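You operate a simulated robot arm through the tools that you are given. There is no shell and no other tool.

You are at the controls of a simulated robot arm. One attempt, no reset.

Task
Latch bay S3, put the rack's blue plug in socket S3, switch on and set the gain to 3.
Fine: the rate display then shows a number; leave the rack's yellow plug, the other latches and the channel knob alone.

Only the result counts: the job must be done as asked and must still hold three seconds after the hand-in. Knocking over, shifting, dropping, spilling or breaking anything else fails it.

Robot
A 6-joint arm with a two-finger parallel gripper, fixed in place. Base frame: the origin is at the foot of the arm, x ahead of it, y to its left, z up; the work surface is at about z = 880. Lengths are in mm, angles in rad, forces in N, time in s.
With the tool pointing down near the work surface it reaches from about 240 to 640 mm from the base axis. Its first joint turns from -1.152 to 1.152 rad. Payload 2.7 kg.
Tool frame: the origin (TCP) lies between the finger pads and is the grasp point; the fingertips stand 23 mm ahead of it; z points along the fingers, y is the line along which they close. The gripper opens to 94 mm. The fingers are 38 mm wide and 10 mm thick; the gripper's body (54 by 96 mm) begins 39 mm behind the TCP.
Orientation is that of the tool frame in the base frame, as a unit quaternion [w, x, y, z]. With the fingers straight down and closing along the base's y, the tool's x points along the base's -x, its y along +y and its z along -z.

Tools
- The arm moves only by the tool nudge_tool. Its argument "increments" is a list of rows, each an object of numbers (a shift or turn left out is 0, a gripper value left out holds the last): "tx", "ty", "tz": the shift along the tool's x, y, z in m; "wx", "wy", "wz": the turn, a rotation vector about the tool's x, y, z in rad; "jaw": the gripper command, from -1 (fully open) to 1 (shut), values between in proportion. In form: [{"tx": .., "ty": .., "tz": .., "wx": .., "wy": .., "wz": .., "jaw": ..}, ...]. A call has 1 to 20 rows; each row is the pose to reach, as a shift and turn from the pose commanded when the call began, along the tool's axes at that moment. Each row takes 0.2 s and may step no farther than 50 mm and 0.15 rad from the row before; otherwise, or with a gripper value out of range, the whole call is refused. Where a pose cannot be reached the arm comes as near as it can. A force on the tool above 40 N (or 10 N above the force at the start of the call, whichever is more), or a blocked arm, ends the call early, and 0.2 s more pass. The fingers move at their own pace (about 45 mm/s each) and stop on an object; they squeeze with about 26 N. The grip force told is the motor's: it shows also when the fingers shut on nothing. Time passes only in rows, and 0.2 s behind the last, so rows that repeat a pose let the fingers close. It gives the time, the measured TCP pose, the force on the tool (base axes), the opening and the grip force at its end, in the units of the frame above (readings bear some noise), with the torque about the TCP (base axes, N m) and any sound that the robot's microphone picked up.
- Cameras (640 x 400 px; columns grow to the right, rows downward): "scene" is fixed at [80.6, -434, 1410.6]; the picture's right is [0.74, -0.67, 0.00], its down [-0.34, -0.38, -0.86] and it looks along [0.57, 0.64, -0.51] (base axes); focal length 219 px, centre (320, 200). "wrist" rides on the gripper at [86, 16, -75] in the tool frame; the picture's right is [-0.18, 0.98, 0.00], its down [-0.58, -0.11, -0.81] and it looks along [-0.79, -0.15, 0.59] (tool axes); focal length 243 px, centre (320, 200).
- snapshot(camera): a new picture of that camera. The clock stands still meanwhile.
- locate(camera, pixels): for up to 12 pixels [column, row] of the newest picture of that camera ("zoom" is the newest enlarged one), the place [x, y, z] in the base frame of the surface seen there, good to about 2 mm. The clock stands still meanwhile.
- enlarge(camera, box): a new picture of the part [left, top, right, bottom] of that camera's present view, enlarged. The clock stands still meanwhile.
- finish_job(): hands the job in; it is judged then, once.

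Open the gripper and draw the arm clear of the work before you hand the job in, unless the task says otherwise.

The tools are called after "Call:" by a JSON object that holds its "api" and its "payload". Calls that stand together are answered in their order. nudge_tool: Moves the arm, as the interface text tells. Its arguments: {"type":"object","properties":{"increments":{"type":"array"}},"required":["increments"]} The other tools are called the same way: snapshot (camera) takes a picture; locate (camera, pixels) gives the place of the surface under pixels of a picture; enlarge (camera, box) takes an enlarged picture of a part of a camera's view; finish_job () hands the job in.

At the start:

```text
t: 0.0
tcp_pos: [342.1, 103.0, 1294.1]
tcp_rot: [0.001, 0.0, 1.0, 0.0]
ft_force: [-0.3, -0.3, -0.1]
ft_torque: [-0.03, 0.01, 0.0]
width: 93.7
grasp_force: 0.2
```

scene: 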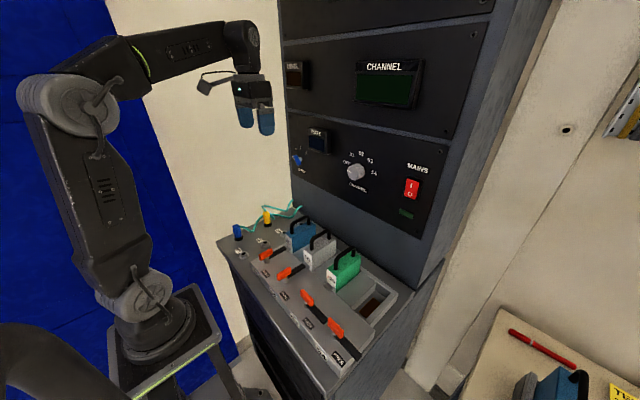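
wrist: 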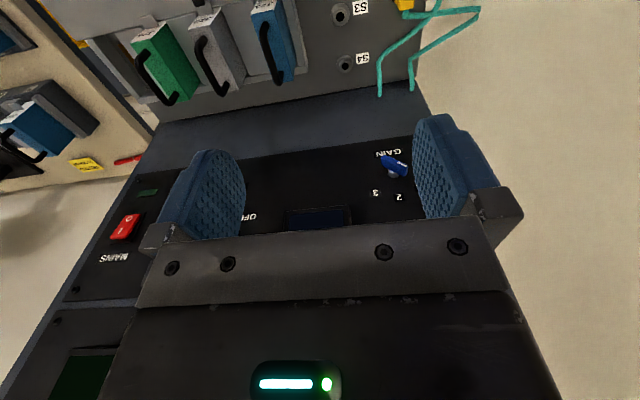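

The pictures show the rack with a sloping desk of bays, latches (orange) and sockets, with the plugs near (238,232) and (267,218). I'll enlarge the key areas to read the labels.

Call:
{"api": "enlarge", "payload": {"camera": "scene", "box": [210, 190, 410, 390]}}

Call:
{"api": "enlarge", "payload": {"camera": "scene", "box": [280, 50, 450, 240]}}

Call:
{"api": "enlarge", "payload": {"camera": "wrist", "box": [230, 0, 500, 220]}}

```text
2.00 times, centred on (310, 290) of scene
```

zoom: 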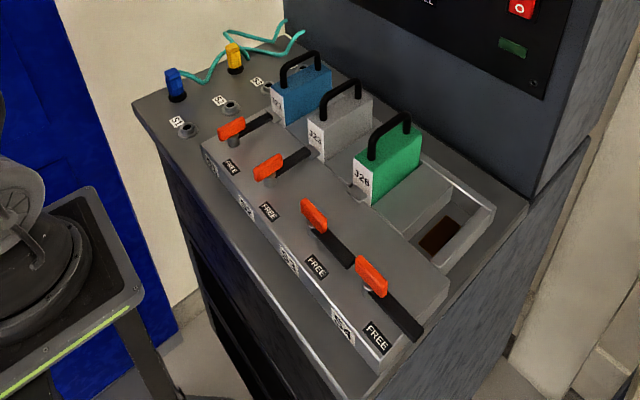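

```text
2.11 times, centred on (365, 145) of scene
```

zoom: 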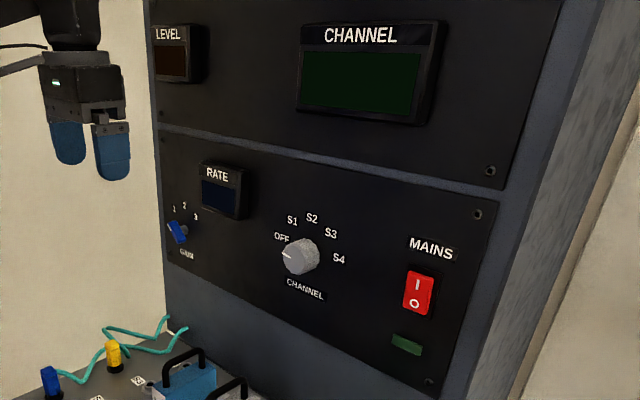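

```text
1.82 times, centred on (365, 110) of wrist
```

zoom: 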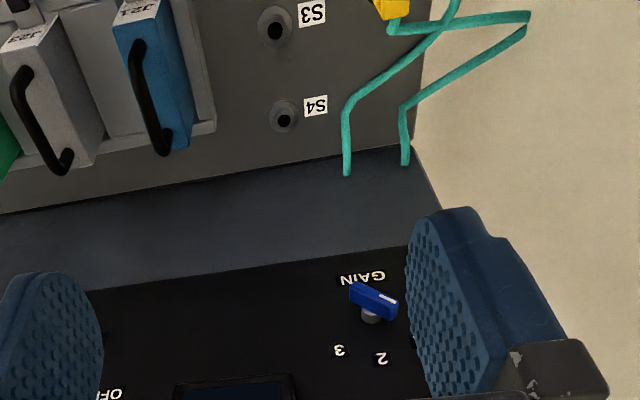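

The labels S1–S4 run along the bay front, and the sockets are on the left. I'll take scene locations for latches, plugs, sockets, knob and switch.

Call:
{"api": "enlarge", "payload": {"camera": "scene", "box": [220, 190, 320, 290]}}

Call:
{"api": "locate", "payload": {"camera": "scene", "pixels": [[238, 229], [267, 214], [239, 255], [257, 242], [273, 233], [297, 159], [411, 182], [411, 195], [319, 143], [356, 172], [405, 215]]}}

Call:
{"api": "locate", "payload": {"camera": "zoom", "pixels": [[100, 260], [125, 235]]}}

```text
4.00 times, centred on (270, 240) of scene
```

zoom: 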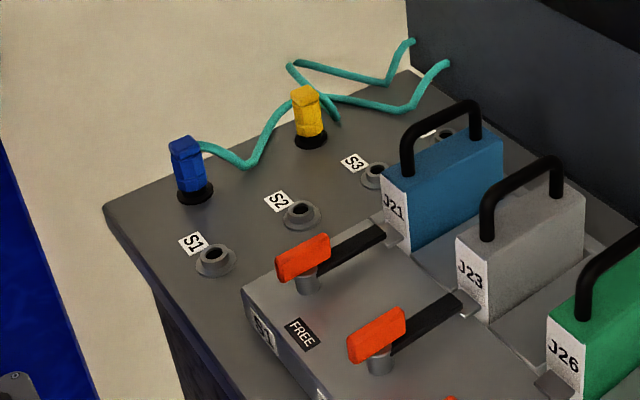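

```text
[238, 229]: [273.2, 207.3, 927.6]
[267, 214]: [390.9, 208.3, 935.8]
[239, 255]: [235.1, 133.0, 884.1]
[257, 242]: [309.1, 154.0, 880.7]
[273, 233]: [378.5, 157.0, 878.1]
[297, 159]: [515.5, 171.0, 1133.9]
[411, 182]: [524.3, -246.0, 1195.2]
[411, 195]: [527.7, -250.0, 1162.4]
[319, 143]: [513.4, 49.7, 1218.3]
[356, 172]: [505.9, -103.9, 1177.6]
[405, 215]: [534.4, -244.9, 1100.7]
```

```text
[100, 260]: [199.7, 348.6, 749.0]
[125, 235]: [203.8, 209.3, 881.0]
```

Now I locate plug tops/bases, socket centres and latch parts in this enlarged view (blue plug top at (185,143), S3 at (376,172)), and also enlarge the right latches.

Call:
{"api": "locate", "payload": {"camera": "zoom", "pixels": [[183, 141], [190, 170], [194, 197], [303, 90], [310, 140], [376, 169], [302, 210], [213, 254], [444, 134], [303, 258], [380, 232], [306, 285]]}}

Call:
{"api": "enlarge", "payload": {"camera": "scene", "box": [270, 260, 390, 380]}}

```text
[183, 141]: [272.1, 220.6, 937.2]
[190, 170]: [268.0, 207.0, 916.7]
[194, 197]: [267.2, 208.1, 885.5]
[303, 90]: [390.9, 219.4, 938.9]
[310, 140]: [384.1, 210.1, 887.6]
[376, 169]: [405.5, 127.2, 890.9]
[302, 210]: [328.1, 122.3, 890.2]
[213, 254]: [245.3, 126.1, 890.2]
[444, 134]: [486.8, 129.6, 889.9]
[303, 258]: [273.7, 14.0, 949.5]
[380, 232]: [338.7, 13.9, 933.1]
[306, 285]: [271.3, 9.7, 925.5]
```

```text
3.33 times, centred on (330, 320) of scene
```

zoom: 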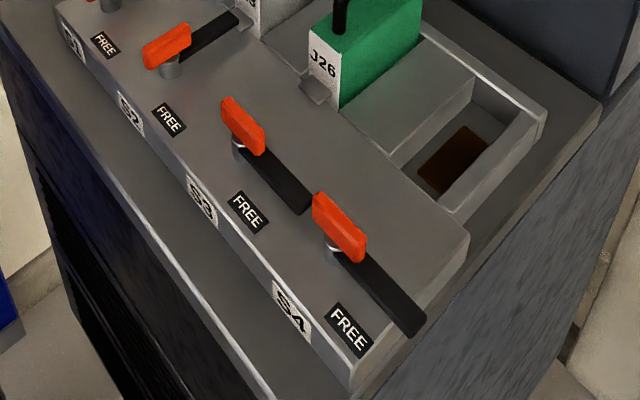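

Latches 1–2 have their arms over the module tabs; latch S3's arm points to -y. I locate the S3 latch's grip, arm and the neighbours.

Call:
{"api": "locate", "payload": {"camera": "zoom", "pixels": [[226, 101], [243, 120], [262, 145], [240, 150], [270, 175], [300, 205], [315, 90], [333, 225], [415, 330], [150, 50], [185, 30], [225, 20]]}}

Call:
{"api": "locate", "payload": {"camera": "scene", "pixels": [[336, 352], [311, 322], [346, 250], [320, 232], [300, 219], [345, 270], [320, 260], [300, 240], [300, 228], [322, 244], [349, 262]]}}

```text
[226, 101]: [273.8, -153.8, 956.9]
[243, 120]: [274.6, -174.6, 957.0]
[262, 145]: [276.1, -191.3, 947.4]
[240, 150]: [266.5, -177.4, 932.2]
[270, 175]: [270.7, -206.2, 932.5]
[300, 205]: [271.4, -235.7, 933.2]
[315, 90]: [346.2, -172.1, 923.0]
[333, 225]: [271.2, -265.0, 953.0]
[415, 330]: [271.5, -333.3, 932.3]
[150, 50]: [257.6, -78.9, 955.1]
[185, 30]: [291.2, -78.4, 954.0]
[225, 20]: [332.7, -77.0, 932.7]
```

```text
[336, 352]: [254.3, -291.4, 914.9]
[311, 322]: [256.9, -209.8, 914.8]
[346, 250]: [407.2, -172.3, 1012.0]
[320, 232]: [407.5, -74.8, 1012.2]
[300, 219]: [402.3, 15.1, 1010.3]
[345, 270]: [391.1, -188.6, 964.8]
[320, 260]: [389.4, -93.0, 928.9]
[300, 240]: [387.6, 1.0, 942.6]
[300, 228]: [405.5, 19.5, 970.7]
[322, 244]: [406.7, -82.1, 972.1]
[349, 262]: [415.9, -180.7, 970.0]
```

The grip of latch S3 is centred near (274,-172) with top z 957. Moving above it while turning the tool a quarter turn so the fingers close across it.

Call:
{"api": "nudge_tool", "payload": {"increments": [{"tx": 0.0062, "ty": -0.025, "tz": 0.0176, "wz": 0.1428, "jaw": -1}, {"tx": 0.0124, "ty": -0.05, "tz": 0.0353, "wz": 0.2856}, {"tx": 0.0185, "ty": -0.075, "tz": 0.0529, "wz": 0.4284}, {"tx": 0.0247, "ty": -0.1, "tz": 0.0705, "wz": 0.5712}, {"tx": 0.0309, "ty": -0.125, "tz": 0.0882, "wz": 0.714}, {"tx": 0.0371, "ty": -0.15, "tz": 0.1058, "wz": 0.8568}, {"tx": 0.0433, "ty": -0.175, "tz": 0.1235, "wz": 0.9996}, {"tx": 0.0495, "ty": -0.2, "tz": 0.1411, "wz": 1.1424}, {"tx": 0.0556, "ty": -0.225, "tz": 0.1587, "wz": 1.2852}, {"tx": 0.0618, "ty": -0.25, "tz": 0.1764, "wz": 1.428}, {"tx": 0.068, "ty": -0.275, "tz": 0.194, "wz": 1.5708}, {"tx": 0.068, "ty": -0.275, "tz": 0.194, "wz": 1.5708}]}}

```text
t: 2.6
tcp_pos: [273.4, -175.1, 1100.8]
tcp_rot: [0.0, 0.708, 0.706, 0.0]
ft_force: [0.2, -0.1, -0.6]
ft_torque: [0.01, -0.04, 0.02]
width: 94.2
grasp_force: 0.1
```

Pose reached with the tool's y now along base +x. I check the view before descending.

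Call:
{"api": "snapshot", "payload": {"camera": "wrist"}}

Call:
{"api": "snapshot", "payload": {"camera": "scene"}}

```text
taken
```

wrist: 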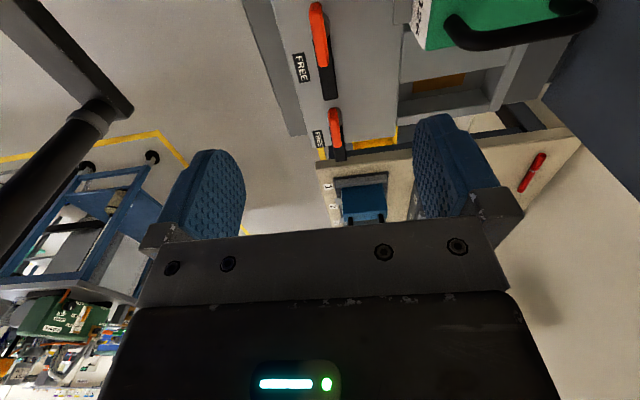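

```text
taken
```

scene: 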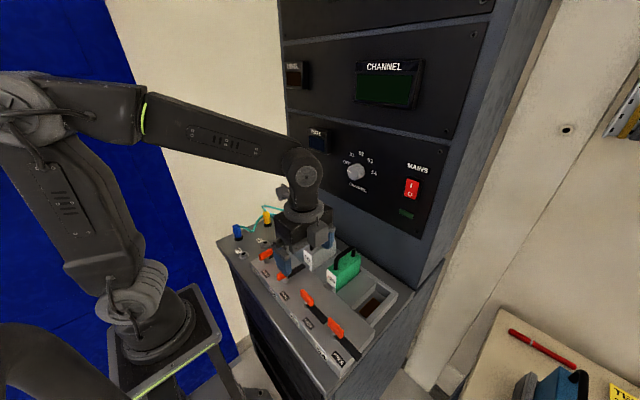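

Locating the orange grips and arm in the wrist view to refine the S3 latch's centre.

Call:
{"api": "locate", "payload": {"camera": "wrist", "pixels": [[316, 5], [318, 30], [323, 60], [313, 40], [327, 40], [329, 95], [330, 112], [336, 145]]}}

Call:
{"api": "enlarge", "payload": {"camera": "wrist", "box": [250, 0, 410, 160]}}

```text
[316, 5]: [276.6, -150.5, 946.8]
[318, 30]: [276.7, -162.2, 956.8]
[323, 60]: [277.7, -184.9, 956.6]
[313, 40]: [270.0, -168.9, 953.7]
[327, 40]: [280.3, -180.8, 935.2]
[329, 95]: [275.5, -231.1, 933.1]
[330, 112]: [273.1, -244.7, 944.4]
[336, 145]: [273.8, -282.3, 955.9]
```

```text
2.50 times, centred on (330, 80) of wrist
```

zoom: 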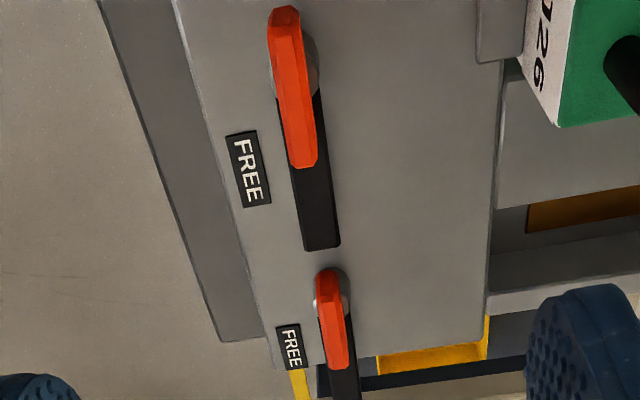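

The S3 grip spans y −150…−195 at x≈275. I descend with the gripper open to TCP z≈962, keeping fingertips above the black arm.

Call:
{"api": "nudge_tool", "payload": {"increments": [{"tx": 0.001, "ty": 0.001, "tz": 0.045}, {"tx": 0.002, "ty": 0.001, "tz": 0.09}, {"tx": 0.002, "ty": 0.001, "tz": 0.12}, {"tx": 0.002, "ty": 0.001, "tz": 0.138}, {"tx": 0.002, "ty": 0.001, "tz": 0.138}]}}

```text
t: 3.8
tcp_pos: [278.4, -170.1, 961.7]
tcp_rot: [0.0, 0.708, 0.707, 0.001]
ft_force: [0.7, -0.4, 0.5]
ft_torque: [-0.01, -0.01, 0.0]
width: 93.8
grasp_force: 0.1
```

At grasp height with no contact force; now closing on the grip.

Call:
{"api": "nudge_tool", "payload": {"increments": [{"jaw": 1}, {"jaw": 1}, {"jaw": 1}, {"jaw": 1}, {"jaw": 1}, {"jaw": 1}]}}

Call:
{"api": "snapshot", "payload": {"camera": "wrist"}}

```text
t: 5.2
tcp_pos: [276.1, -169.5, 961.7]
tcp_rot: [-0.004, 0.708, 0.706, 0.0]
ft_force: [-23.1, -2.8, 6.2]
ft_torque: [-0.04, 0.1, -0.01]
width: 9.8
grasp_force: 44.9
```

```text
taken
```

wrist: 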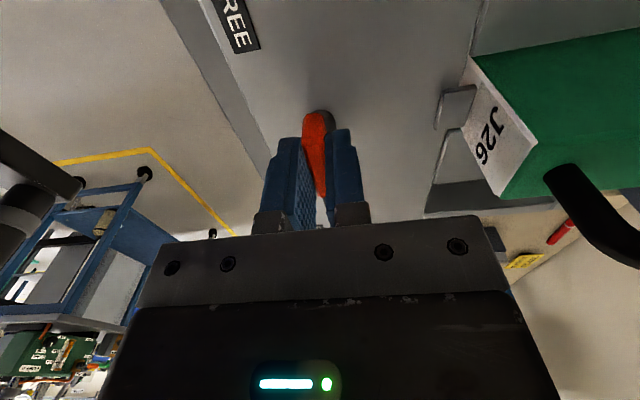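

The grip is held (9.8 mm) but a −23 N side force shows I'm about 2 mm too far in +x. I shift back to relieve it.

Call:
{"api": "nudge_tool", "payload": {"increments": [{"ty": -0.001}, {"ty": -0.0023}, {"ty": -0.0023}]}}

```text
t: 6.0
tcp_pos: [274.7, -169.8, 962.5]
tcp_rot: [-0.001, 0.707, 0.707, 0.001]
ft_force: [-10.1, 12.1, -1.9]
ft_torque: [0.63, 0.15, 0.01]
width: 9.9
grasp_force: 44.4
```

Side force has halved; I nudge a bit more and hold to see the settled reading.

Call:
{"api": "nudge_tool", "payload": {"increments": [{"ty": -0.001}, {"ty": -0.001}, {"ty": -0.001}]}}

```text
t: 6.8
tcp_pos: [275.8, -169.6, 960.8]
tcp_rot: [0.0, 0.707, 0.707, 0.002]
ft_force: [6.7, 23.0, -10.5]
ft_torque: [0.89, 0.08, 0.02]
width: 9.7
grasp_force: 44.9
```

Force in y built up to 23 N, so I ease the tool 1 mm toward +y and see.

Call:
{"api": "nudge_tool", "payload": {"increments": [{"tx": 0.001}, {"tx": 0.0015}, {"tx": 0.0015}]}}

```text
t: 7.6
tcp_pos: [274.7, -169.0, 962.1]
tcp_rot: [0.001, 0.707, 0.707, 0.001]
ft_force: [24.8, 7.7, -29.6]
ft_torque: [0.66, -0.12, 0.02]
width: 9.8
grasp_force: 45.3
```

Rigid clamping builds forces in the controller, so I'll loosen to about 11–12 mm to cage the grip instead, re-centre, and read the forces.

Call:
{"api": "nudge_tool", "payload": {"increments": [{"jaw": 0.74}, {"jaw": 0.74}, {"jaw": 0.74}]}}

```text
t: 8.4
tcp_pos: [273.5, -169.6, 962.4]
tcp_rot: [0.001, 0.707, 0.707, 0.002]
ft_force: [1.5, -1.0, 0.8]
ft_torque: [-0.04, -0.02, 0.01]
width: 13.2
grasp_force: 1.3
```

Forces are gone. I tighten slightly, re-centre on the pivot (275,-172), and start turning counter-clockwise.

Call:
{"api": "nudge_tool", "payload": {"increments": [{"tx": -0.0025, "ty": 0.002, "jaw": 0.78}, {"tx": -0.0025, "ty": 0.002}, {"tx": -0.0025, "ty": 0.002, "wz": -0.1}, {"tx": -0.0025, "ty": 0.002, "wz": -0.2}, {"tx": -0.0025, "ty": 0.002, "wz": -0.3}, {"tx": -0.0025, "ty": 0.002, "wz": -0.3}]}}

Call:
{"api": "snapshot", "payload": {"camera": "wrist"}}

Call:
{"api": "enlarge", "payload": {"camera": "scene", "box": [250, 220, 390, 360]}}

```text
t: 9.8
tcp_pos: [276.0, -172.9, 961.2]
tcp_rot: [-0.001, 0.593, 0.805, 0.0]
ft_force: [-3.5, -1.0, 0.4]
ft_torque: [-0.02, 0.06, -0.03]
width: 11.5
grasp_force: 1.1
```

```text
taken
```

wrist: 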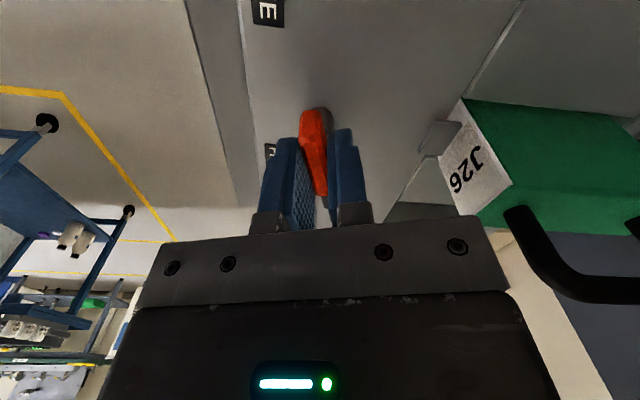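

```text
2.86 times, centred on (320, 290) of scene
```

zoom: 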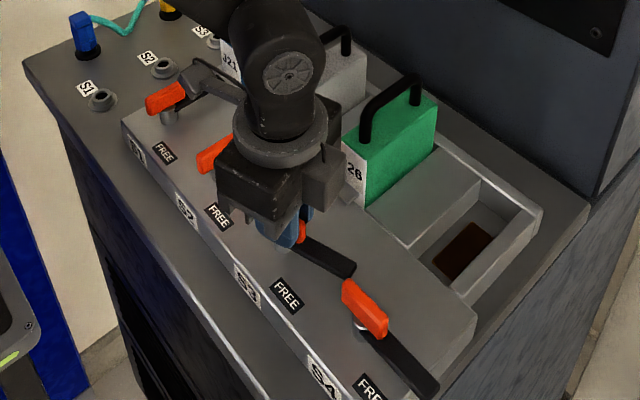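

The S3 arm is following (now angled inward). Continuing the turn by another ~1.3 rad.

Call:
{"api": "nudge_tool", "payload": {"increments": [{"wz": -0.13}, {"wz": -0.26}, {"wz": -0.39}, {"wz": -0.52}, {"wz": -0.65}, {"wz": -0.78}, {"wz": -0.91}, {"wz": -1.04}, {"wz": -1.17}, {"wz": -1.27}, {"wz": -1.27}]}}

Call:
{"api": "enlarge", "payload": {"camera": "scene", "box": [250, 220, 390, 360]}}

Call:
{"api": "snapshot", "payload": {"camera": "wrist"}}

```text
t: 12.2
tcp_pos: [276.0, -170.9, 960.5]
tcp_rot: [0.0, -0.001, 1.0, 0.001]
ft_force: [0.0, 3.8, 2.3]
ft_torque: [0.01, 0.03, 0.0]
width: 12.5
grasp_force: 2.4
```

```text
2.86 times, centred on (320, 290) of scene
```

zoom: 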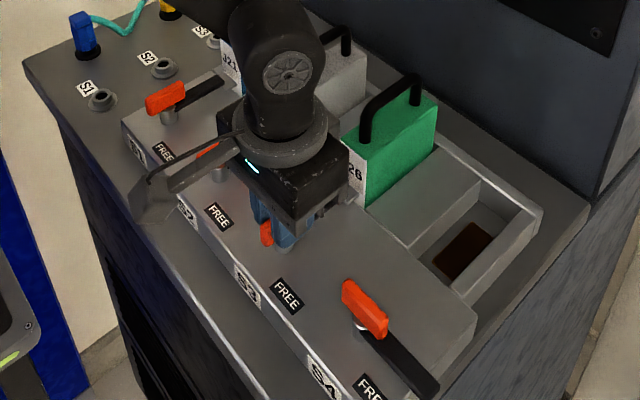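

```text
taken
```

wrist: 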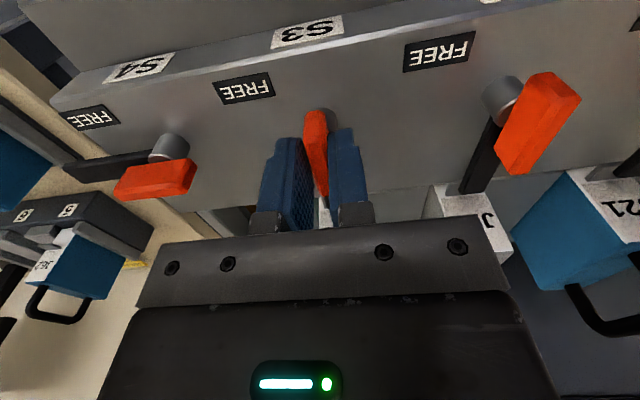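

Latch S3 has turned with the fingers. I'll squeeze briefly to align it squarely, turn slightly against any stop, then open.

Call:
{"api": "nudge_tool", "payload": {"increments": [{"jaw": 1}, {"jaw": 1}, {"wz": -0.04, "jaw": 1}, {"wz": -0.04, "jaw": 1}]}}

```text
t: 13.2
tcp_pos: [275.4, -170.3, 960.9]
tcp_rot: [0.001, -0.018, 1.0, 0.001]
ft_force: [18.0, 24.3, -20.5]
ft_torque: [-0.05, 0.66, -1.28]
width: 10.0
grasp_force: 45.0
```

A −1.28 N·m reaction torque shows the end stop is reached. I open and lift off straight up.

Call:
{"api": "nudge_tool", "payload": {"increments": [{"wz": 0, "jaw": 0.2}, {"wz": 0, "jaw": 0.2}, {"wz": 0, "jaw": 0.2}, {"tz": -0.03}, {"tz": -0.07}, {"tz": -0.11}, {"tz": -0.15}, {"tz": -0.15}]}}

Call:
{"api": "snapshot", "payload": {"camera": "wrist"}}

Call:
{"api": "enlarge", "payload": {"camera": "scene", "box": [250, 220, 390, 360]}}

```text
t: 15.0
tcp_pos: [276.5, -169.7, 1113.9]
tcp_rot: [0.0, -0.018, 1.0, 0.001]
ft_force: [-0.6, 0.7, -0.1]
ft_torque: [0.04, -0.02, 0.04]
width: 37.5
grasp_force: 0.0
```

```text
taken
```

wrist: 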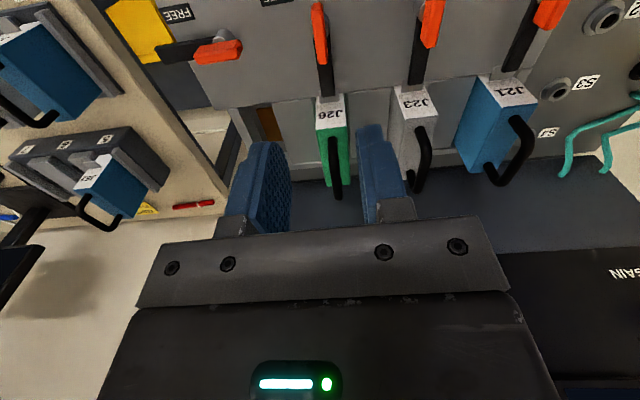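

```text
2.86 times, centred on (320, 290) of scene
```

zoom: 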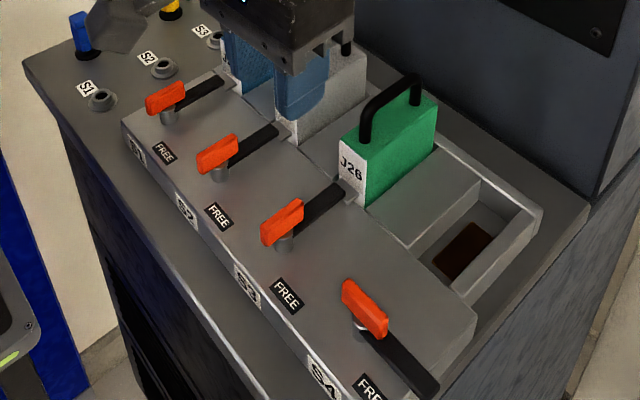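

Latch S3's arm is now parallel to S1 and S2, over J26's tab. Next I move over toward the blue plug, stopping behind it with the fingers open so that the wrist camera sees it.

Call:
{"api": "nudge_tool", "payload": {"increments": [{"tx": -0.0016, "ty": 0.045, "jaw": 0.2}, {"tx": -0.0032, "ty": 0.09}, {"tx": -0.0049, "ty": 0.135}, {"tx": -0.0065, "ty": 0.18, "jaw": -1}, {"tx": -0.0081, "ty": 0.225}, {"tx": -0.0097, "ty": 0.27}, {"tx": -0.0113, "ty": 0.315}, {"tx": -0.0136, "ty": 0.355, "wz": 0.036}, {"tx": 0.029, "ty": 0.376, "tz": 0.01, "wz": 0.036}, {"tx": 0.0725, "ty": 0.378, "tz": 0.03, "wz": 0.036}, {"tx": 0.0725, "ty": 0.378, "tz": 0.054, "wz": 0.036}, {"tx": 0.0725, "ty": 0.378, "tz": 0.054, "wz": 0.036}]}}

Call:
{"api": "snapshot", "payload": {"camera": "wrist"}}

```text
t: 17.6
tcp_pos: [188.0, 202.9, 1059.2]
tcp_rot: [0.001, -0.002, 1.0, 0.0]
ft_force: [-0.5, 0.1, 0.1]
ft_torque: [-0.01, 0.01, -0.02]
width: 94.4
grasp_force: 0.1
```

```text
taken
```

wrist: 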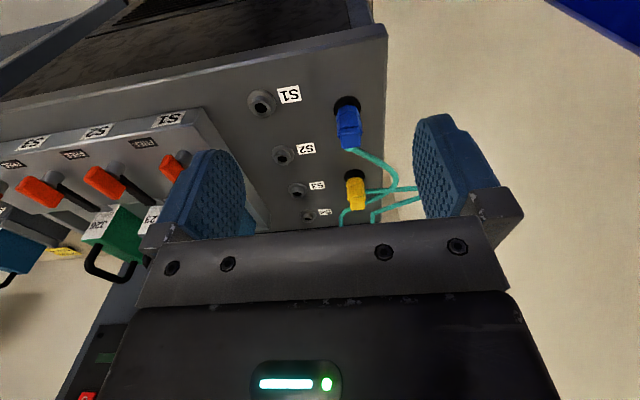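

The blue plug is visible at (349,125) and the sockets S1–S3 at (262,103), (284,155), (297,191). I enlarge to get exact geometry.

Call:
{"api": "enlarge", "payload": {"camera": "wrist", "box": [240, 70, 420, 230]}}

```text
2.50 times, centred on (330, 150) of wrist
```

zoom: 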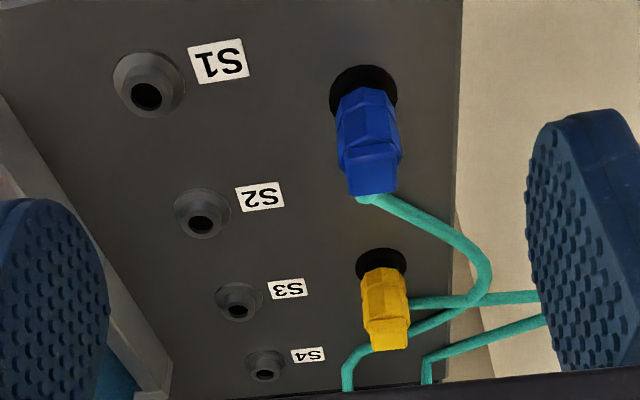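

Locating the plug's body points and S3's rim and hole.

Call:
{"api": "locate", "payload": {"camera": "zoom", "pixels": [[366, 90], [345, 140], [400, 140], [370, 135], [371, 170], [371, 192], [333, 85], [395, 85], [240, 300], [218, 300], [262, 300], [240, 286]]}}

Call:
{"api": "locate", "payload": {"camera": "zoom", "pixels": [[350, 165], [396, 165], [240, 320], [148, 78], [148, 55], [148, 113], [116, 82], [183, 82], [201, 207], [264, 355], [385, 300], [388, 345]]}}

```text
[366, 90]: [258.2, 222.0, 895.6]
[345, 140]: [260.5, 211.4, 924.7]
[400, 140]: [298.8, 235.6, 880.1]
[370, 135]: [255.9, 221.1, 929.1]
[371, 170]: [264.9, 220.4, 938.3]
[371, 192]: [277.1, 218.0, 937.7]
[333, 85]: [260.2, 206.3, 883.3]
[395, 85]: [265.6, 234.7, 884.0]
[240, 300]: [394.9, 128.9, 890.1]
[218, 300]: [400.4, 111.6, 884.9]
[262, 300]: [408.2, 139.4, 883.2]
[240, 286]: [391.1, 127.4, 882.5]
```

```text
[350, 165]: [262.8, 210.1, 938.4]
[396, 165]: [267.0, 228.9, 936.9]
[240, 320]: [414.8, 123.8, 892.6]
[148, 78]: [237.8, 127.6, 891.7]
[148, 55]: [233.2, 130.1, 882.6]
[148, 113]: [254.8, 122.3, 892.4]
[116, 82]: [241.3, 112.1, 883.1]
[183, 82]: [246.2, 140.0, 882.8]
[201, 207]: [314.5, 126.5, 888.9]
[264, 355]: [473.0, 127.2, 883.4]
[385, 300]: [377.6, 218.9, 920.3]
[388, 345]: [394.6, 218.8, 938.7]
```

The blue plug is centred near (268,220), top z 938; S3 near (405.5,126), rim z 891. I check where the cable runs near the fingers' path.

Call:
{"api": "locate", "payload": {"camera": "zoom", "pixels": [[372, 199], [390, 204], [410, 213], [440, 230], [470, 250], [487, 280], [470, 300], [440, 302], [420, 322], [520, 298]]}}

```text
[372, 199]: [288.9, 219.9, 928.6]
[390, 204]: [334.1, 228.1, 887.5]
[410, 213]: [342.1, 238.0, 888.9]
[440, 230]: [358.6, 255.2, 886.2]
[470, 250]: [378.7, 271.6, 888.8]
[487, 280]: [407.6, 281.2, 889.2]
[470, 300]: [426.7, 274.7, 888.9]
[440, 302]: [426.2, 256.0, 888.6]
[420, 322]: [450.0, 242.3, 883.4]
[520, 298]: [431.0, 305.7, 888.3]
```

The cable leaves the back of the plug and drops to the deck, clear of the fingers' sides. I move above the plug with a half-open gripper.

Call:
{"api": "nudge_tool", "payload": {"increments": [{"tx": -0.04, "ty": 0.008, "tz": 0.0, "jaw": 0.0}, {"tx": -0.08, "ty": 0.017, "tz": 0.02}, {"tx": -0.08, "ty": 0.017, "tz": 0.06}, {"tx": -0.08, "ty": 0.017, "tz": 0.06}, {"tx": -0.08, "ty": 0.017, "tz": 0.06}]}}

Call:
{"api": "snapshot", "payload": {"camera": "scene"}}

Call:
{"api": "snapshot", "payload": {"camera": "wrist"}}

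```text
t: 18.8
tcp_pos: [269.8, 221.5, 999.1]
tcp_rot: [0.001, -0.002, 1.0, 0.001]
ft_force: [-0.4, 0.6, 0.2]
ft_torque: [-0.01, 0.01, 0.03]
width: 47.0
grasp_force: 0.1
```

```text
taken
```

scene: 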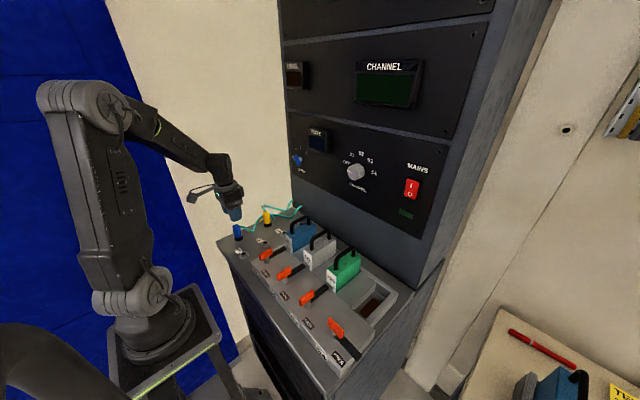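

```text
taken
```

wrist: 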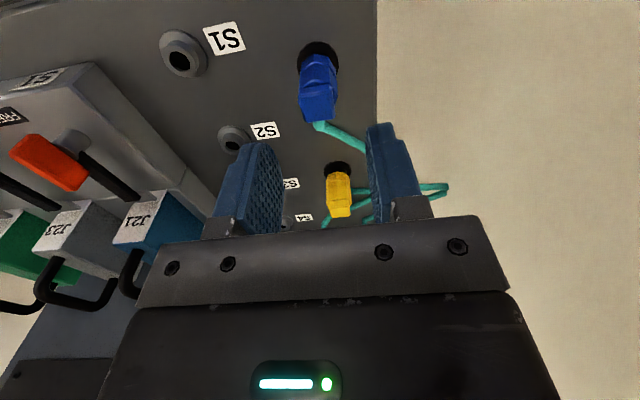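

The plug is seen at (318,90) ahead of the fingers. I refine its position from this closer view.

Call:
{"api": "locate", "payload": {"camera": "wrist", "pixels": [[318, 75], [302, 92], [335, 92], [303, 108], [333, 108], [318, 118], [318, 92], [300, 55], [337, 55]]}}

Call:
{"api": "enlarge", "payload": {"camera": "wrist", "box": [270, 20, 370, 140]}}

```text
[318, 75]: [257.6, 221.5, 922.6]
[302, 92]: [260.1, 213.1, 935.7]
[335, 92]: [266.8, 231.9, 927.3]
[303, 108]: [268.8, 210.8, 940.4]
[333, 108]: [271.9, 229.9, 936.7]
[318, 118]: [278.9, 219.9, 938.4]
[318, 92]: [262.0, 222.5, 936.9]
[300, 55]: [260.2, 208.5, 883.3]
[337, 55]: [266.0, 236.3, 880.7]
```

```text
3.33 times, centred on (320, 80) of wrist
```

zoom: 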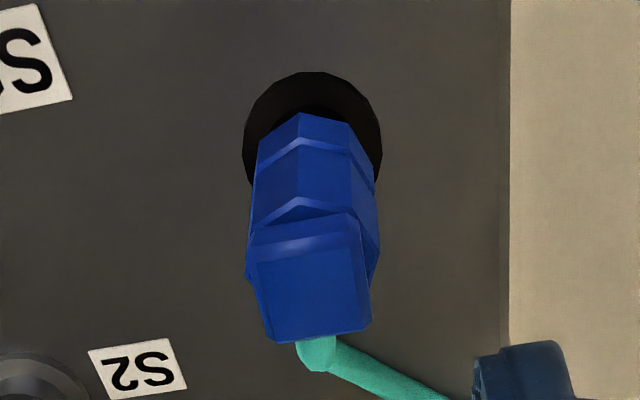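

The plug centre is about (269,221), right under the TCP. I descend to z≈920 and close.

Call:
{"api": "nudge_tool", "payload": {"increments": [{"tz": 0.035}, {"tz": 0.06}, {"tz": 0.079}, {"tz": 0.079}]}}

Call:
{"api": "snapshot", "payload": {"camera": "wrist"}}

```text
t: 19.8
tcp_pos: [268.8, 220.3, 919.3]
tcp_rot: [0.0, -0.001, 1.0, 0.0]
ft_force: [0.6, 0.5, -0.4]
ft_torque: [0.02, 0.0, 0.0]
width: 47.0
grasp_force: 0.2
```

```text
taken
```

wrist: 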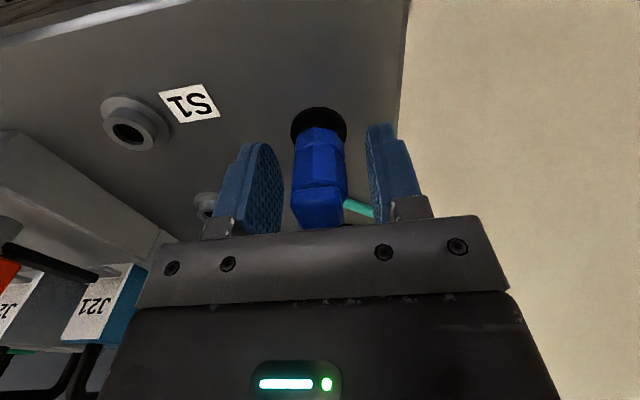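

The plug sits centred between the fingers. Closing.

Call:
{"api": "nudge_tool", "payload": {"increments": [{"jaw": 1}, {"jaw": 1}, {"jaw": 1}]}}

```text
t: 20.6
tcp_pos: [269.9, 220.9, 919.2]
tcp_rot: [0.0, -0.001, 1.0, 0.001]
ft_force: [0.6, -0.9, 0.7]
ft_torque: [-0.05, 0.01, 0.01]
width: 24.8
grasp_force: 26.1
```

Gripped at 24.8 mm with 26 N and little side force. I lift straight up in small steps.

Call:
{"api": "nudge_tool", "payload": {"increments": [{"jaw": 1}, {"tz": -0.005}, {"tz": -0.015}, {"tz": -0.03}, {"tz": -0.05}, {"tz": -0.07}, {"tz": -0.09}, {"tz": -0.09}]}}

Call:
{"api": "snapshot", "payload": {"camera": "wrist"}}

Call:
{"api": "enlarge", "payload": {"camera": "scene", "box": [190, 160, 330, 290]}}

```text
t: 22.4
tcp_pos: [268.9, 220.3, 1009.2]
tcp_rot: [0.0, -0.002, 1.0, 0.0]
ft_force: [-0.1, 0.7, -0.1]
ft_torque: [0.02, -0.01, 0.02]
width: 24.8
grasp_force: 25.7
```

```text
taken
```

wrist: 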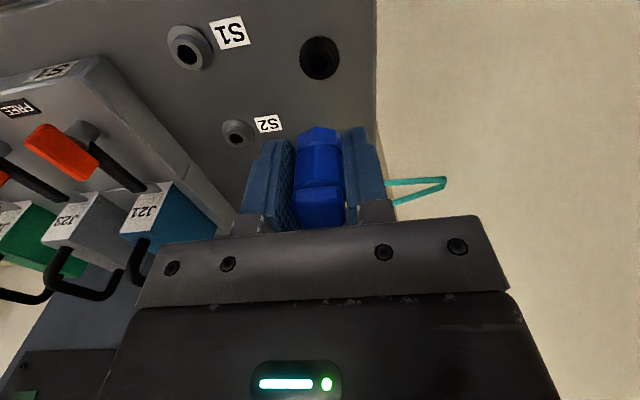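

```text
3.08 times, centred on (260, 225) of scene
```

zoom: 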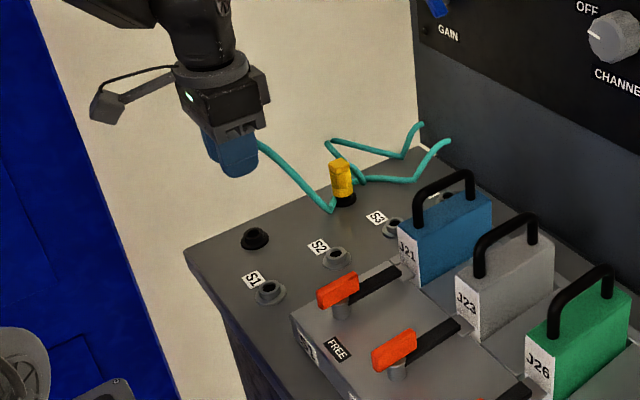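

The plug is out of its holder. I locate the empty holder ring at (320,57) to fix the plug-to-TCP offset.

Call:
{"api": "enlarge", "payload": {"camera": "wrist", "box": [150, 10, 350, 150]}}

```text
2.86 times, centred on (250, 80) of wrist
```

zoom: 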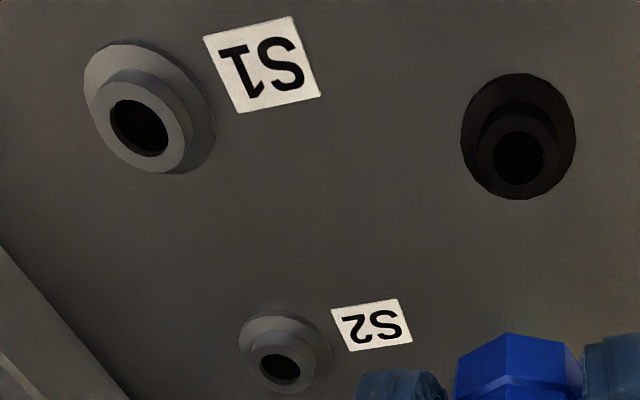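

Measuring rims of holder, S1 and S2 in this view.

Call:
{"api": "locate", "payload": {"camera": "zoom", "pixels": [[481, 155], [554, 155], [518, 122], [518, 188], [105, 130], [183, 130], [138, 90], [138, 165], [255, 365], [308, 365], [280, 345], [280, 385]]}}

```text
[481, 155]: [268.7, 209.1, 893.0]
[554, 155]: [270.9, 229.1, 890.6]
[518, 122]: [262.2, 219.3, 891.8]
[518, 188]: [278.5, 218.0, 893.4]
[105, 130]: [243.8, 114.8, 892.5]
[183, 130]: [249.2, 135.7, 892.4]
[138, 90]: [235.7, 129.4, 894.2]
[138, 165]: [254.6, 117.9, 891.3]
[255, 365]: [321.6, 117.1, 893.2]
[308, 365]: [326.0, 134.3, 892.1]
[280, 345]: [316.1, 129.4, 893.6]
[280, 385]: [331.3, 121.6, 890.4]
```

The holder centre is about (270,219), matching the TCP at grasp within ~1.5 mm. I carry the plug to just short of S3 at a safe height to see the socket in front.

Call:
{"api": "nudge_tool", "payload": {"increments": [{"tx": -0.024, "ty": -0.0235}, {"tx": -0.048, "ty": -0.047}, {"tx": -0.072, "ty": -0.0705}, {"tx": -0.096, "ty": -0.094}, {"tx": -0.096, "ty": -0.094}]}}

Call:
{"api": "snapshot", "payload": {"camera": "wrist"}}

Call:
{"api": "enlarge", "payload": {"camera": "scene", "box": [210, 160, 350, 290]}}

```text
t: 23.6
tcp_pos: [362.5, 127.0, 1009.0]
tcp_rot: [0.0, -0.002, 1.0, 0.001]
ft_force: [-0.2, -1.2, -0.2]
ft_torque: [-0.03, 0.01, -0.01]
width: 24.8
grasp_force: 25.6
```

```text
taken
```

wrist: 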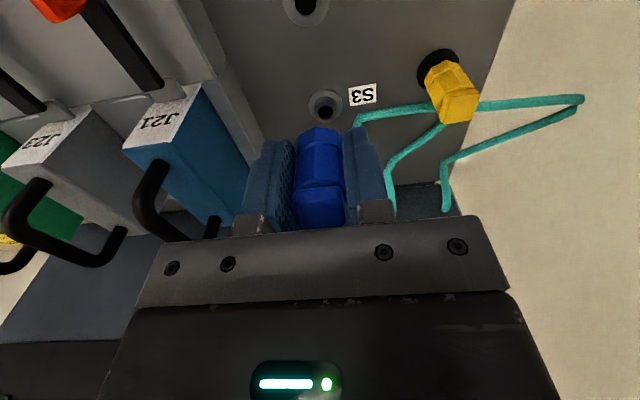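

```text
3.08 times, centred on (280, 225) of scene
```

zoom: 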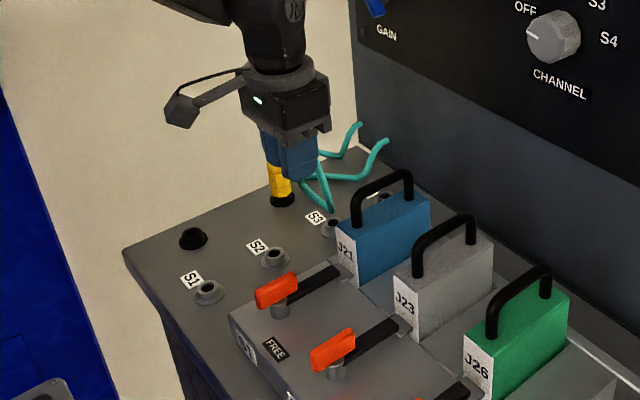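

S3 is visible at (325,103). Enlarging for accurate rim measurement.

Call:
{"api": "enlarge", "payload": {"camera": "wrist", "box": [275, 0, 415, 130]}}

```text
3.08 times, centred on (345, 65) of wrist
```

zoom: 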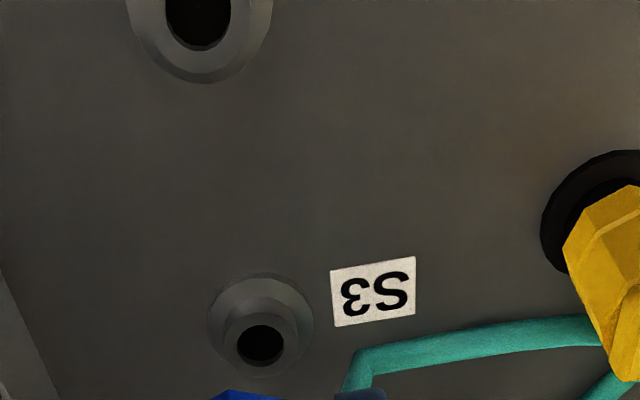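

Call:
{"api": "locate", "payload": {"camera": "zoom", "pixels": [[228, 345], [292, 345], [260, 320], [260, 370], [210, 325], [311, 325], [262, 275], [146, 10], [254, 10], [360, 365], [480, 335], [255, 378]]}}

```text
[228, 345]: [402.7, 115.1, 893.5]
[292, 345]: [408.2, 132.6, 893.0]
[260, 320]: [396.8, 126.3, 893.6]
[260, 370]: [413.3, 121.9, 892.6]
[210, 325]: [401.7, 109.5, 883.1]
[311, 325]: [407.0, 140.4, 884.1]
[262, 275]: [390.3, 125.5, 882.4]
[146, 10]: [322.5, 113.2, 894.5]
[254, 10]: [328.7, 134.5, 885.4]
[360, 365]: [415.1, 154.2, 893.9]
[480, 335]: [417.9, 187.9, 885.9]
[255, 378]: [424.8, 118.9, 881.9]
```

S3's rim centre measures (405.2,124.3); relative to the holder (270.4,219.2) that means a further 38.8 mm in +x and −0.9 mm in y. I move above it and lower part way to z≈955.

Call:
{"api": "nudge_tool", "payload": {"increments": [{"tx": -0.02, "ty": -0.0005}, {"tx": -0.0388, "ty": -0.0009}, {"tx": -0.0388, "ty": -0.0009}, {"tx": -0.0388, "ty": -0.0009, "tz": 0.025}, {"tx": -0.0388, "ty": -0.0009, "tz": 0.048}, {"tx": -0.0388, "ty": -0.0009, "tz": 0.048}]}}

Call:
{"api": "snapshot", "payload": {"camera": "wrist"}}

Call:
{"api": "enlarge", "payload": {"camera": "scene", "box": [240, 180, 340, 280]}}

```text
t: 25.0
tcp_pos: [406.2, 126.9, 963.2]
tcp_rot: [0.0, -0.002, 1.0, 0.001]
ft_force: [-0.5, 0.6, -0.2]
ft_torque: [0.01, -0.01, 0.05]
width: 25.1
grasp_force: 26.1
```

```text
taken
```

wrist: 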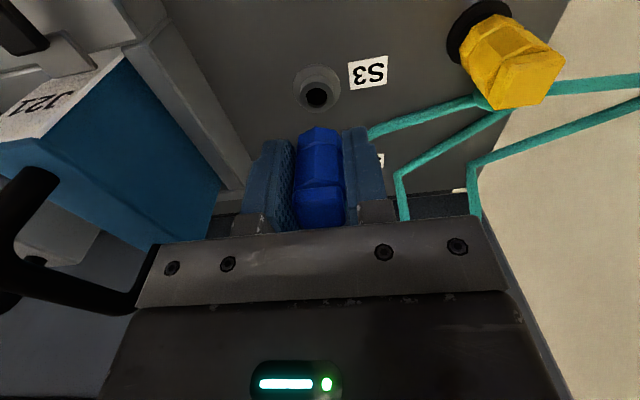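

```text
4.00 times, centred on (290, 230) of scene
```

zoom: 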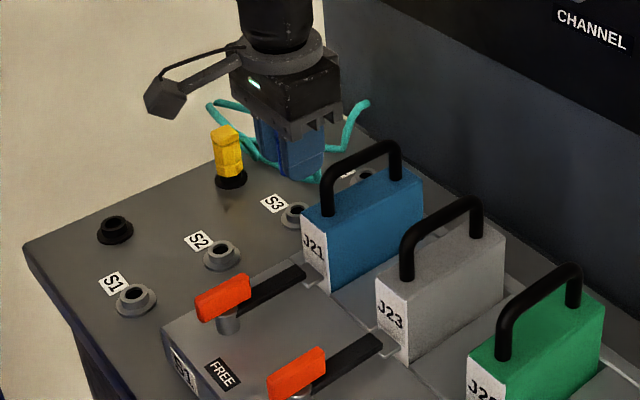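

S3's hole is at (317,95), in line with the plug. I recheck its centre from this closer view.

Call:
{"api": "enlarge", "payload": {"camera": "wrist", "box": [280, 50, 360, 140]}}

```text
4.44 times, centred on (320, 95) of wrist
```

zoom: 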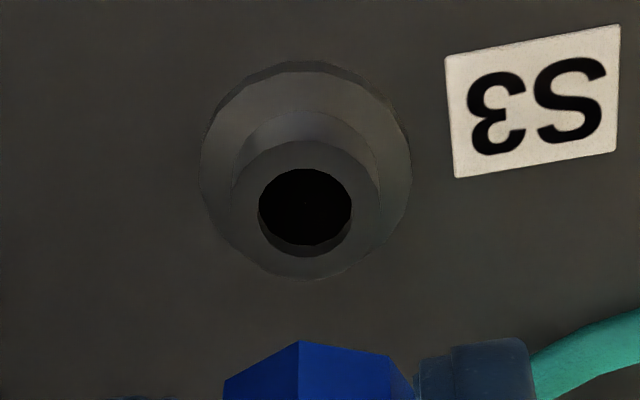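

Locating rim points on the boss top.

Call:
{"api": "locate", "payload": {"camera": "zoom", "pixels": [[240, 210], [372, 210], [305, 150], [305, 272], [250, 180], [360, 180], [255, 250], [355, 250]]}}

```text
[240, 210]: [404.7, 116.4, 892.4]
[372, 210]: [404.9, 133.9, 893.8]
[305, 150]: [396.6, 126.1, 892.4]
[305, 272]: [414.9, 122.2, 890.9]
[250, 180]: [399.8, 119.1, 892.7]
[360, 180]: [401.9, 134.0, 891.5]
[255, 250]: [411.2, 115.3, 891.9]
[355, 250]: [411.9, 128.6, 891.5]
```

The centre (405.5,124.7) agrees with the target. I lower another 20 mm slowly and watch the forces.

Call:
{"api": "nudge_tool", "payload": {"increments": [{"tz": 0.004}, {"tz": 0.008}, {"tz": 0.012}, {"tz": 0.016}, {"tz": 0.02}, {"tz": 0.02}]}}

Call:
{"api": "snapshot", "payload": {"camera": "wrist"}}

```text
t: 26.4
tcp_pos: [404.8, 126.9, 942.6]
tcp_rot: [0.0, -0.002, 1.0, 0.001]
ft_force: [0.2, 0.8, -1.2]
ft_torque: [-0.03, -0.01, 0.0]
width: 24.8
grasp_force: 26.0
```

```text
taken
```

wrist: 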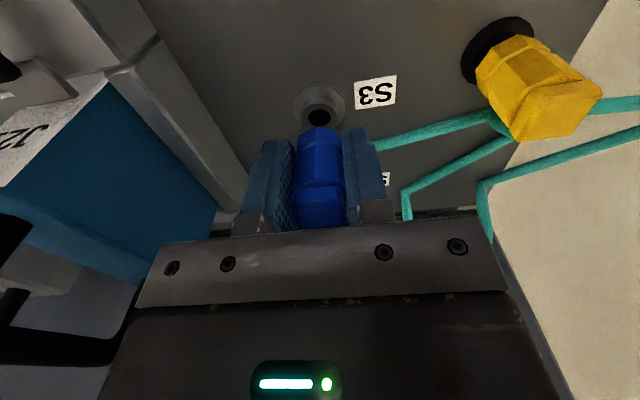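

No contact yet at z 942; continuing down in 2.5 mm steps.

Call:
{"api": "nudge_tool", "payload": {"increments": [{"tz": 0.0025}, {"tz": 0.005}, {"tz": 0.0075}, {"tz": 0.01}, {"tz": 0.01}]}}

Call:
{"api": "enlarge", "payload": {"camera": "wrist", "box": [270, 70, 390, 170]}}

```text
t: 27.6
tcp_pos: [403.1, 124.6, 931.9]
tcp_rot: [0.0, -0.002, 1.0, 0.001]
ft_force: [-0.7, -0.2, -1.1]
ft_torque: [0.0, -0.02, -0.01]
width: 24.8
grasp_force: 25.5
```

```text
4.00 times, centred on (330, 120) of wrist
```

zoom: 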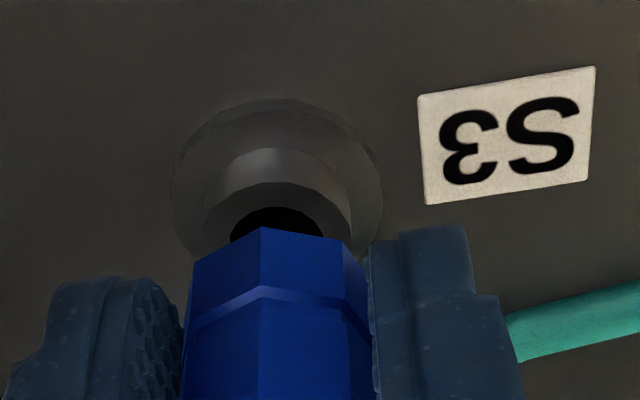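

Plug and hole line up (about column 275 in the zoom). Continuing the insertion.

Call:
{"api": "nudge_tool", "payload": {"increments": [{"tz": 0.002}, {"tz": 0.004}, {"tz": 0.006}, {"tz": 0.008}, {"tz": 0.01}, {"tz": 0.01}]}}

Call:
{"api": "snapshot", "payload": {"camera": "wrist"}}

```text
t: 29.0
tcp_pos: [403.5, 127.2, 921.0]
tcp_rot: [0.0, -0.002, 1.0, 0.0]
ft_force: [2.5, -3.4, -3.6]
ft_torque: [-0.06, -0.06, -0.01]
width: 24.9
grasp_force: 25.5
```

```text
taken
```

wrist: 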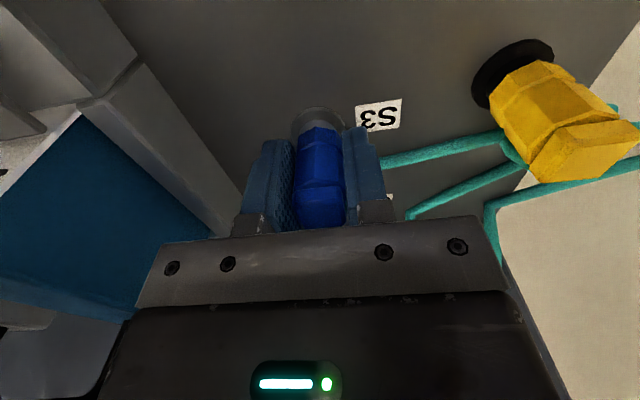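

Small side forces suggest the pin is in the hole. I press the last couple of millimetres until it seats.

Call:
{"api": "nudge_tool", "payload": {"increments": [{"tz": 0.001}, {"tz": 0.002}, {"tz": 0.003}, {"tz": 0.003}]}}

Call:
{"api": "enlarge", "payload": {"camera": "wrist", "box": [260, 80, 420, 240]}}

```text
t: 30.0
tcp_pos: [403.9, 126.4, 919.0]
tcp_rot: [0.002, -0.001, 1.0, 0.002]
ft_force: [-1.7, -1.5, 11.3]
ft_torque: [-0.09, 0.06, 0.0]
width: 24.8
grasp_force: 26.0
```

```text
2.50 times, centred on (340, 160) of wrist
```

zoom: 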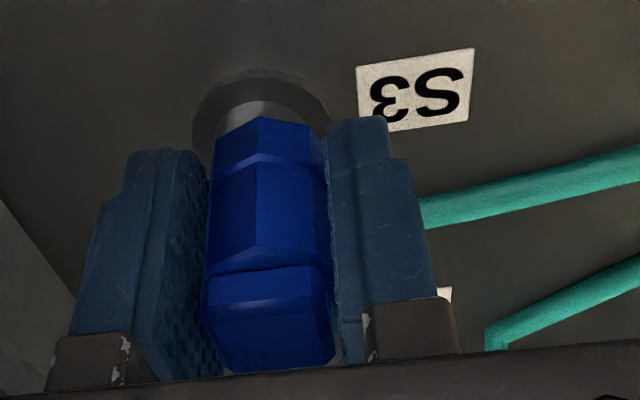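

Reaction of +11 N at z 919, the same height as in the holder: it's bottoming. One more slight push to confirm.

Call:
{"api": "nudge_tool", "payload": {"increments": [{"tz": 0.001}, {"tz": 0.0015}]}}

```text
t: 30.6
tcp_pos: [404.3, 126.9, 917.1]
tcp_rot: [0.002, -0.001, 1.0, 0.001]
ft_force: [-2.7, -1.4, 22.1]
ft_torque: [-0.01, 0.03, 0.0]
width: 25.0
grasp_force: 26.3
```

Seated firmly (22 N). I open moderately, relaxing the push, then lift straight up and look.

Call:
{"api": "nudge_tool", "payload": {"increments": [{"tz": -0.001, "jaw": 0.3}, {"tz": -0.001, "jaw": 0.1}, {"tz": -0.001, "jaw": 0.1}, {"tz": -0.02}, {"tz": -0.05}, {"tz": -0.09}, {"tz": -0.13}, {"tz": -0.17}, {"tz": -0.17}]}}

Call:
{"api": "snapshot", "payload": {"camera": "scene"}}

Call:
{"api": "enlarge", "payload": {"camera": "scene", "box": [210, 180, 340, 290]}}

```text
t: 32.6
tcp_pos: [401.6, 125.9, 1086.5]
tcp_rot: [0.002, -0.001, 1.0, 0.001]
ft_force: [0.5, 0.5, -0.2]
ft_torque: [-0.02, 0.0, -0.03]
width: 42.2
grasp_force: 0.0
```

```text
taken
```

scene: 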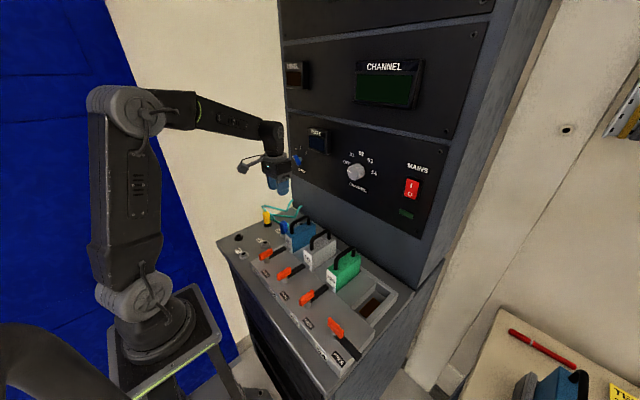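

```text
3.64 times, centred on (275, 235) of scene
```

zoom: 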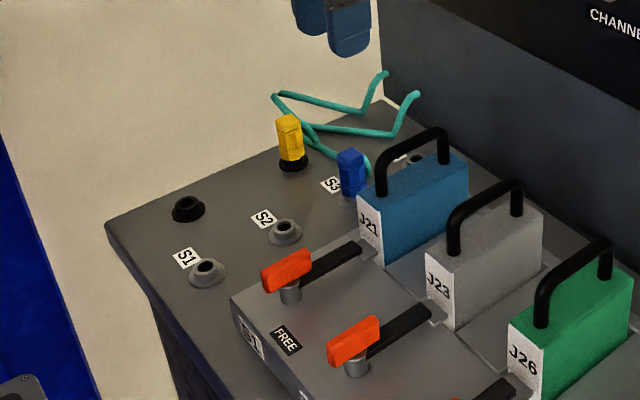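

The blue plug stands in S3. I check its height and look closely at the mains rocker and gain knob.

Call:
{"api": "locate", "payload": {"camera": "zoom", "pixels": [[350, 155], [352, 175], [288, 122]]}}

Call:
{"api": "enlarge", "payload": {"camera": "scene", "box": [380, 150, 440, 230]}}

Call:
{"api": "enlarge", "payload": {"camera": "scene", "box": [280, 115, 390, 205]}}

```text
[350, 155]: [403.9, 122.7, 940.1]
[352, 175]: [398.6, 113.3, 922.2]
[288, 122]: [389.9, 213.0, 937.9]
```

```text
5.00 times, centred on (410, 190) of scene
```

zoom: 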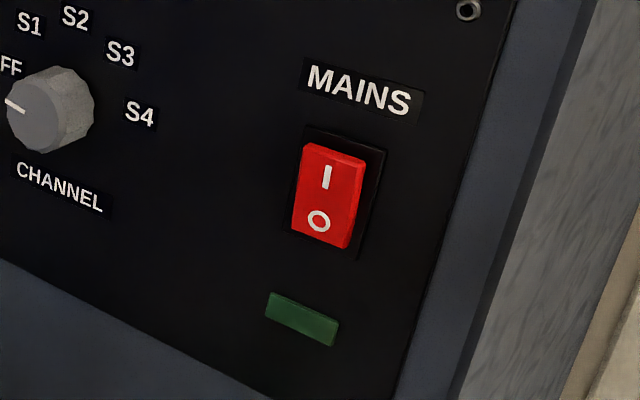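

```text
4.44 times, centred on (335, 160) of scene
```

zoom: 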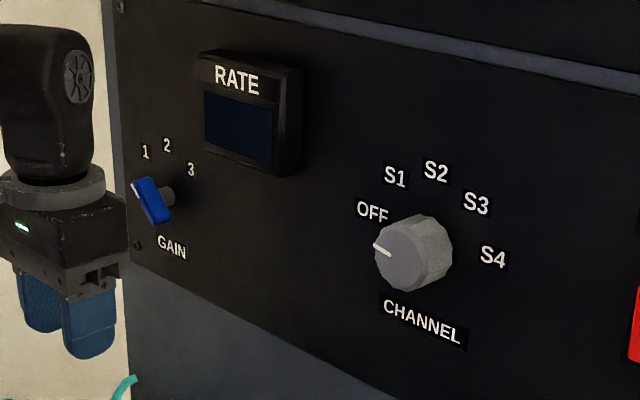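

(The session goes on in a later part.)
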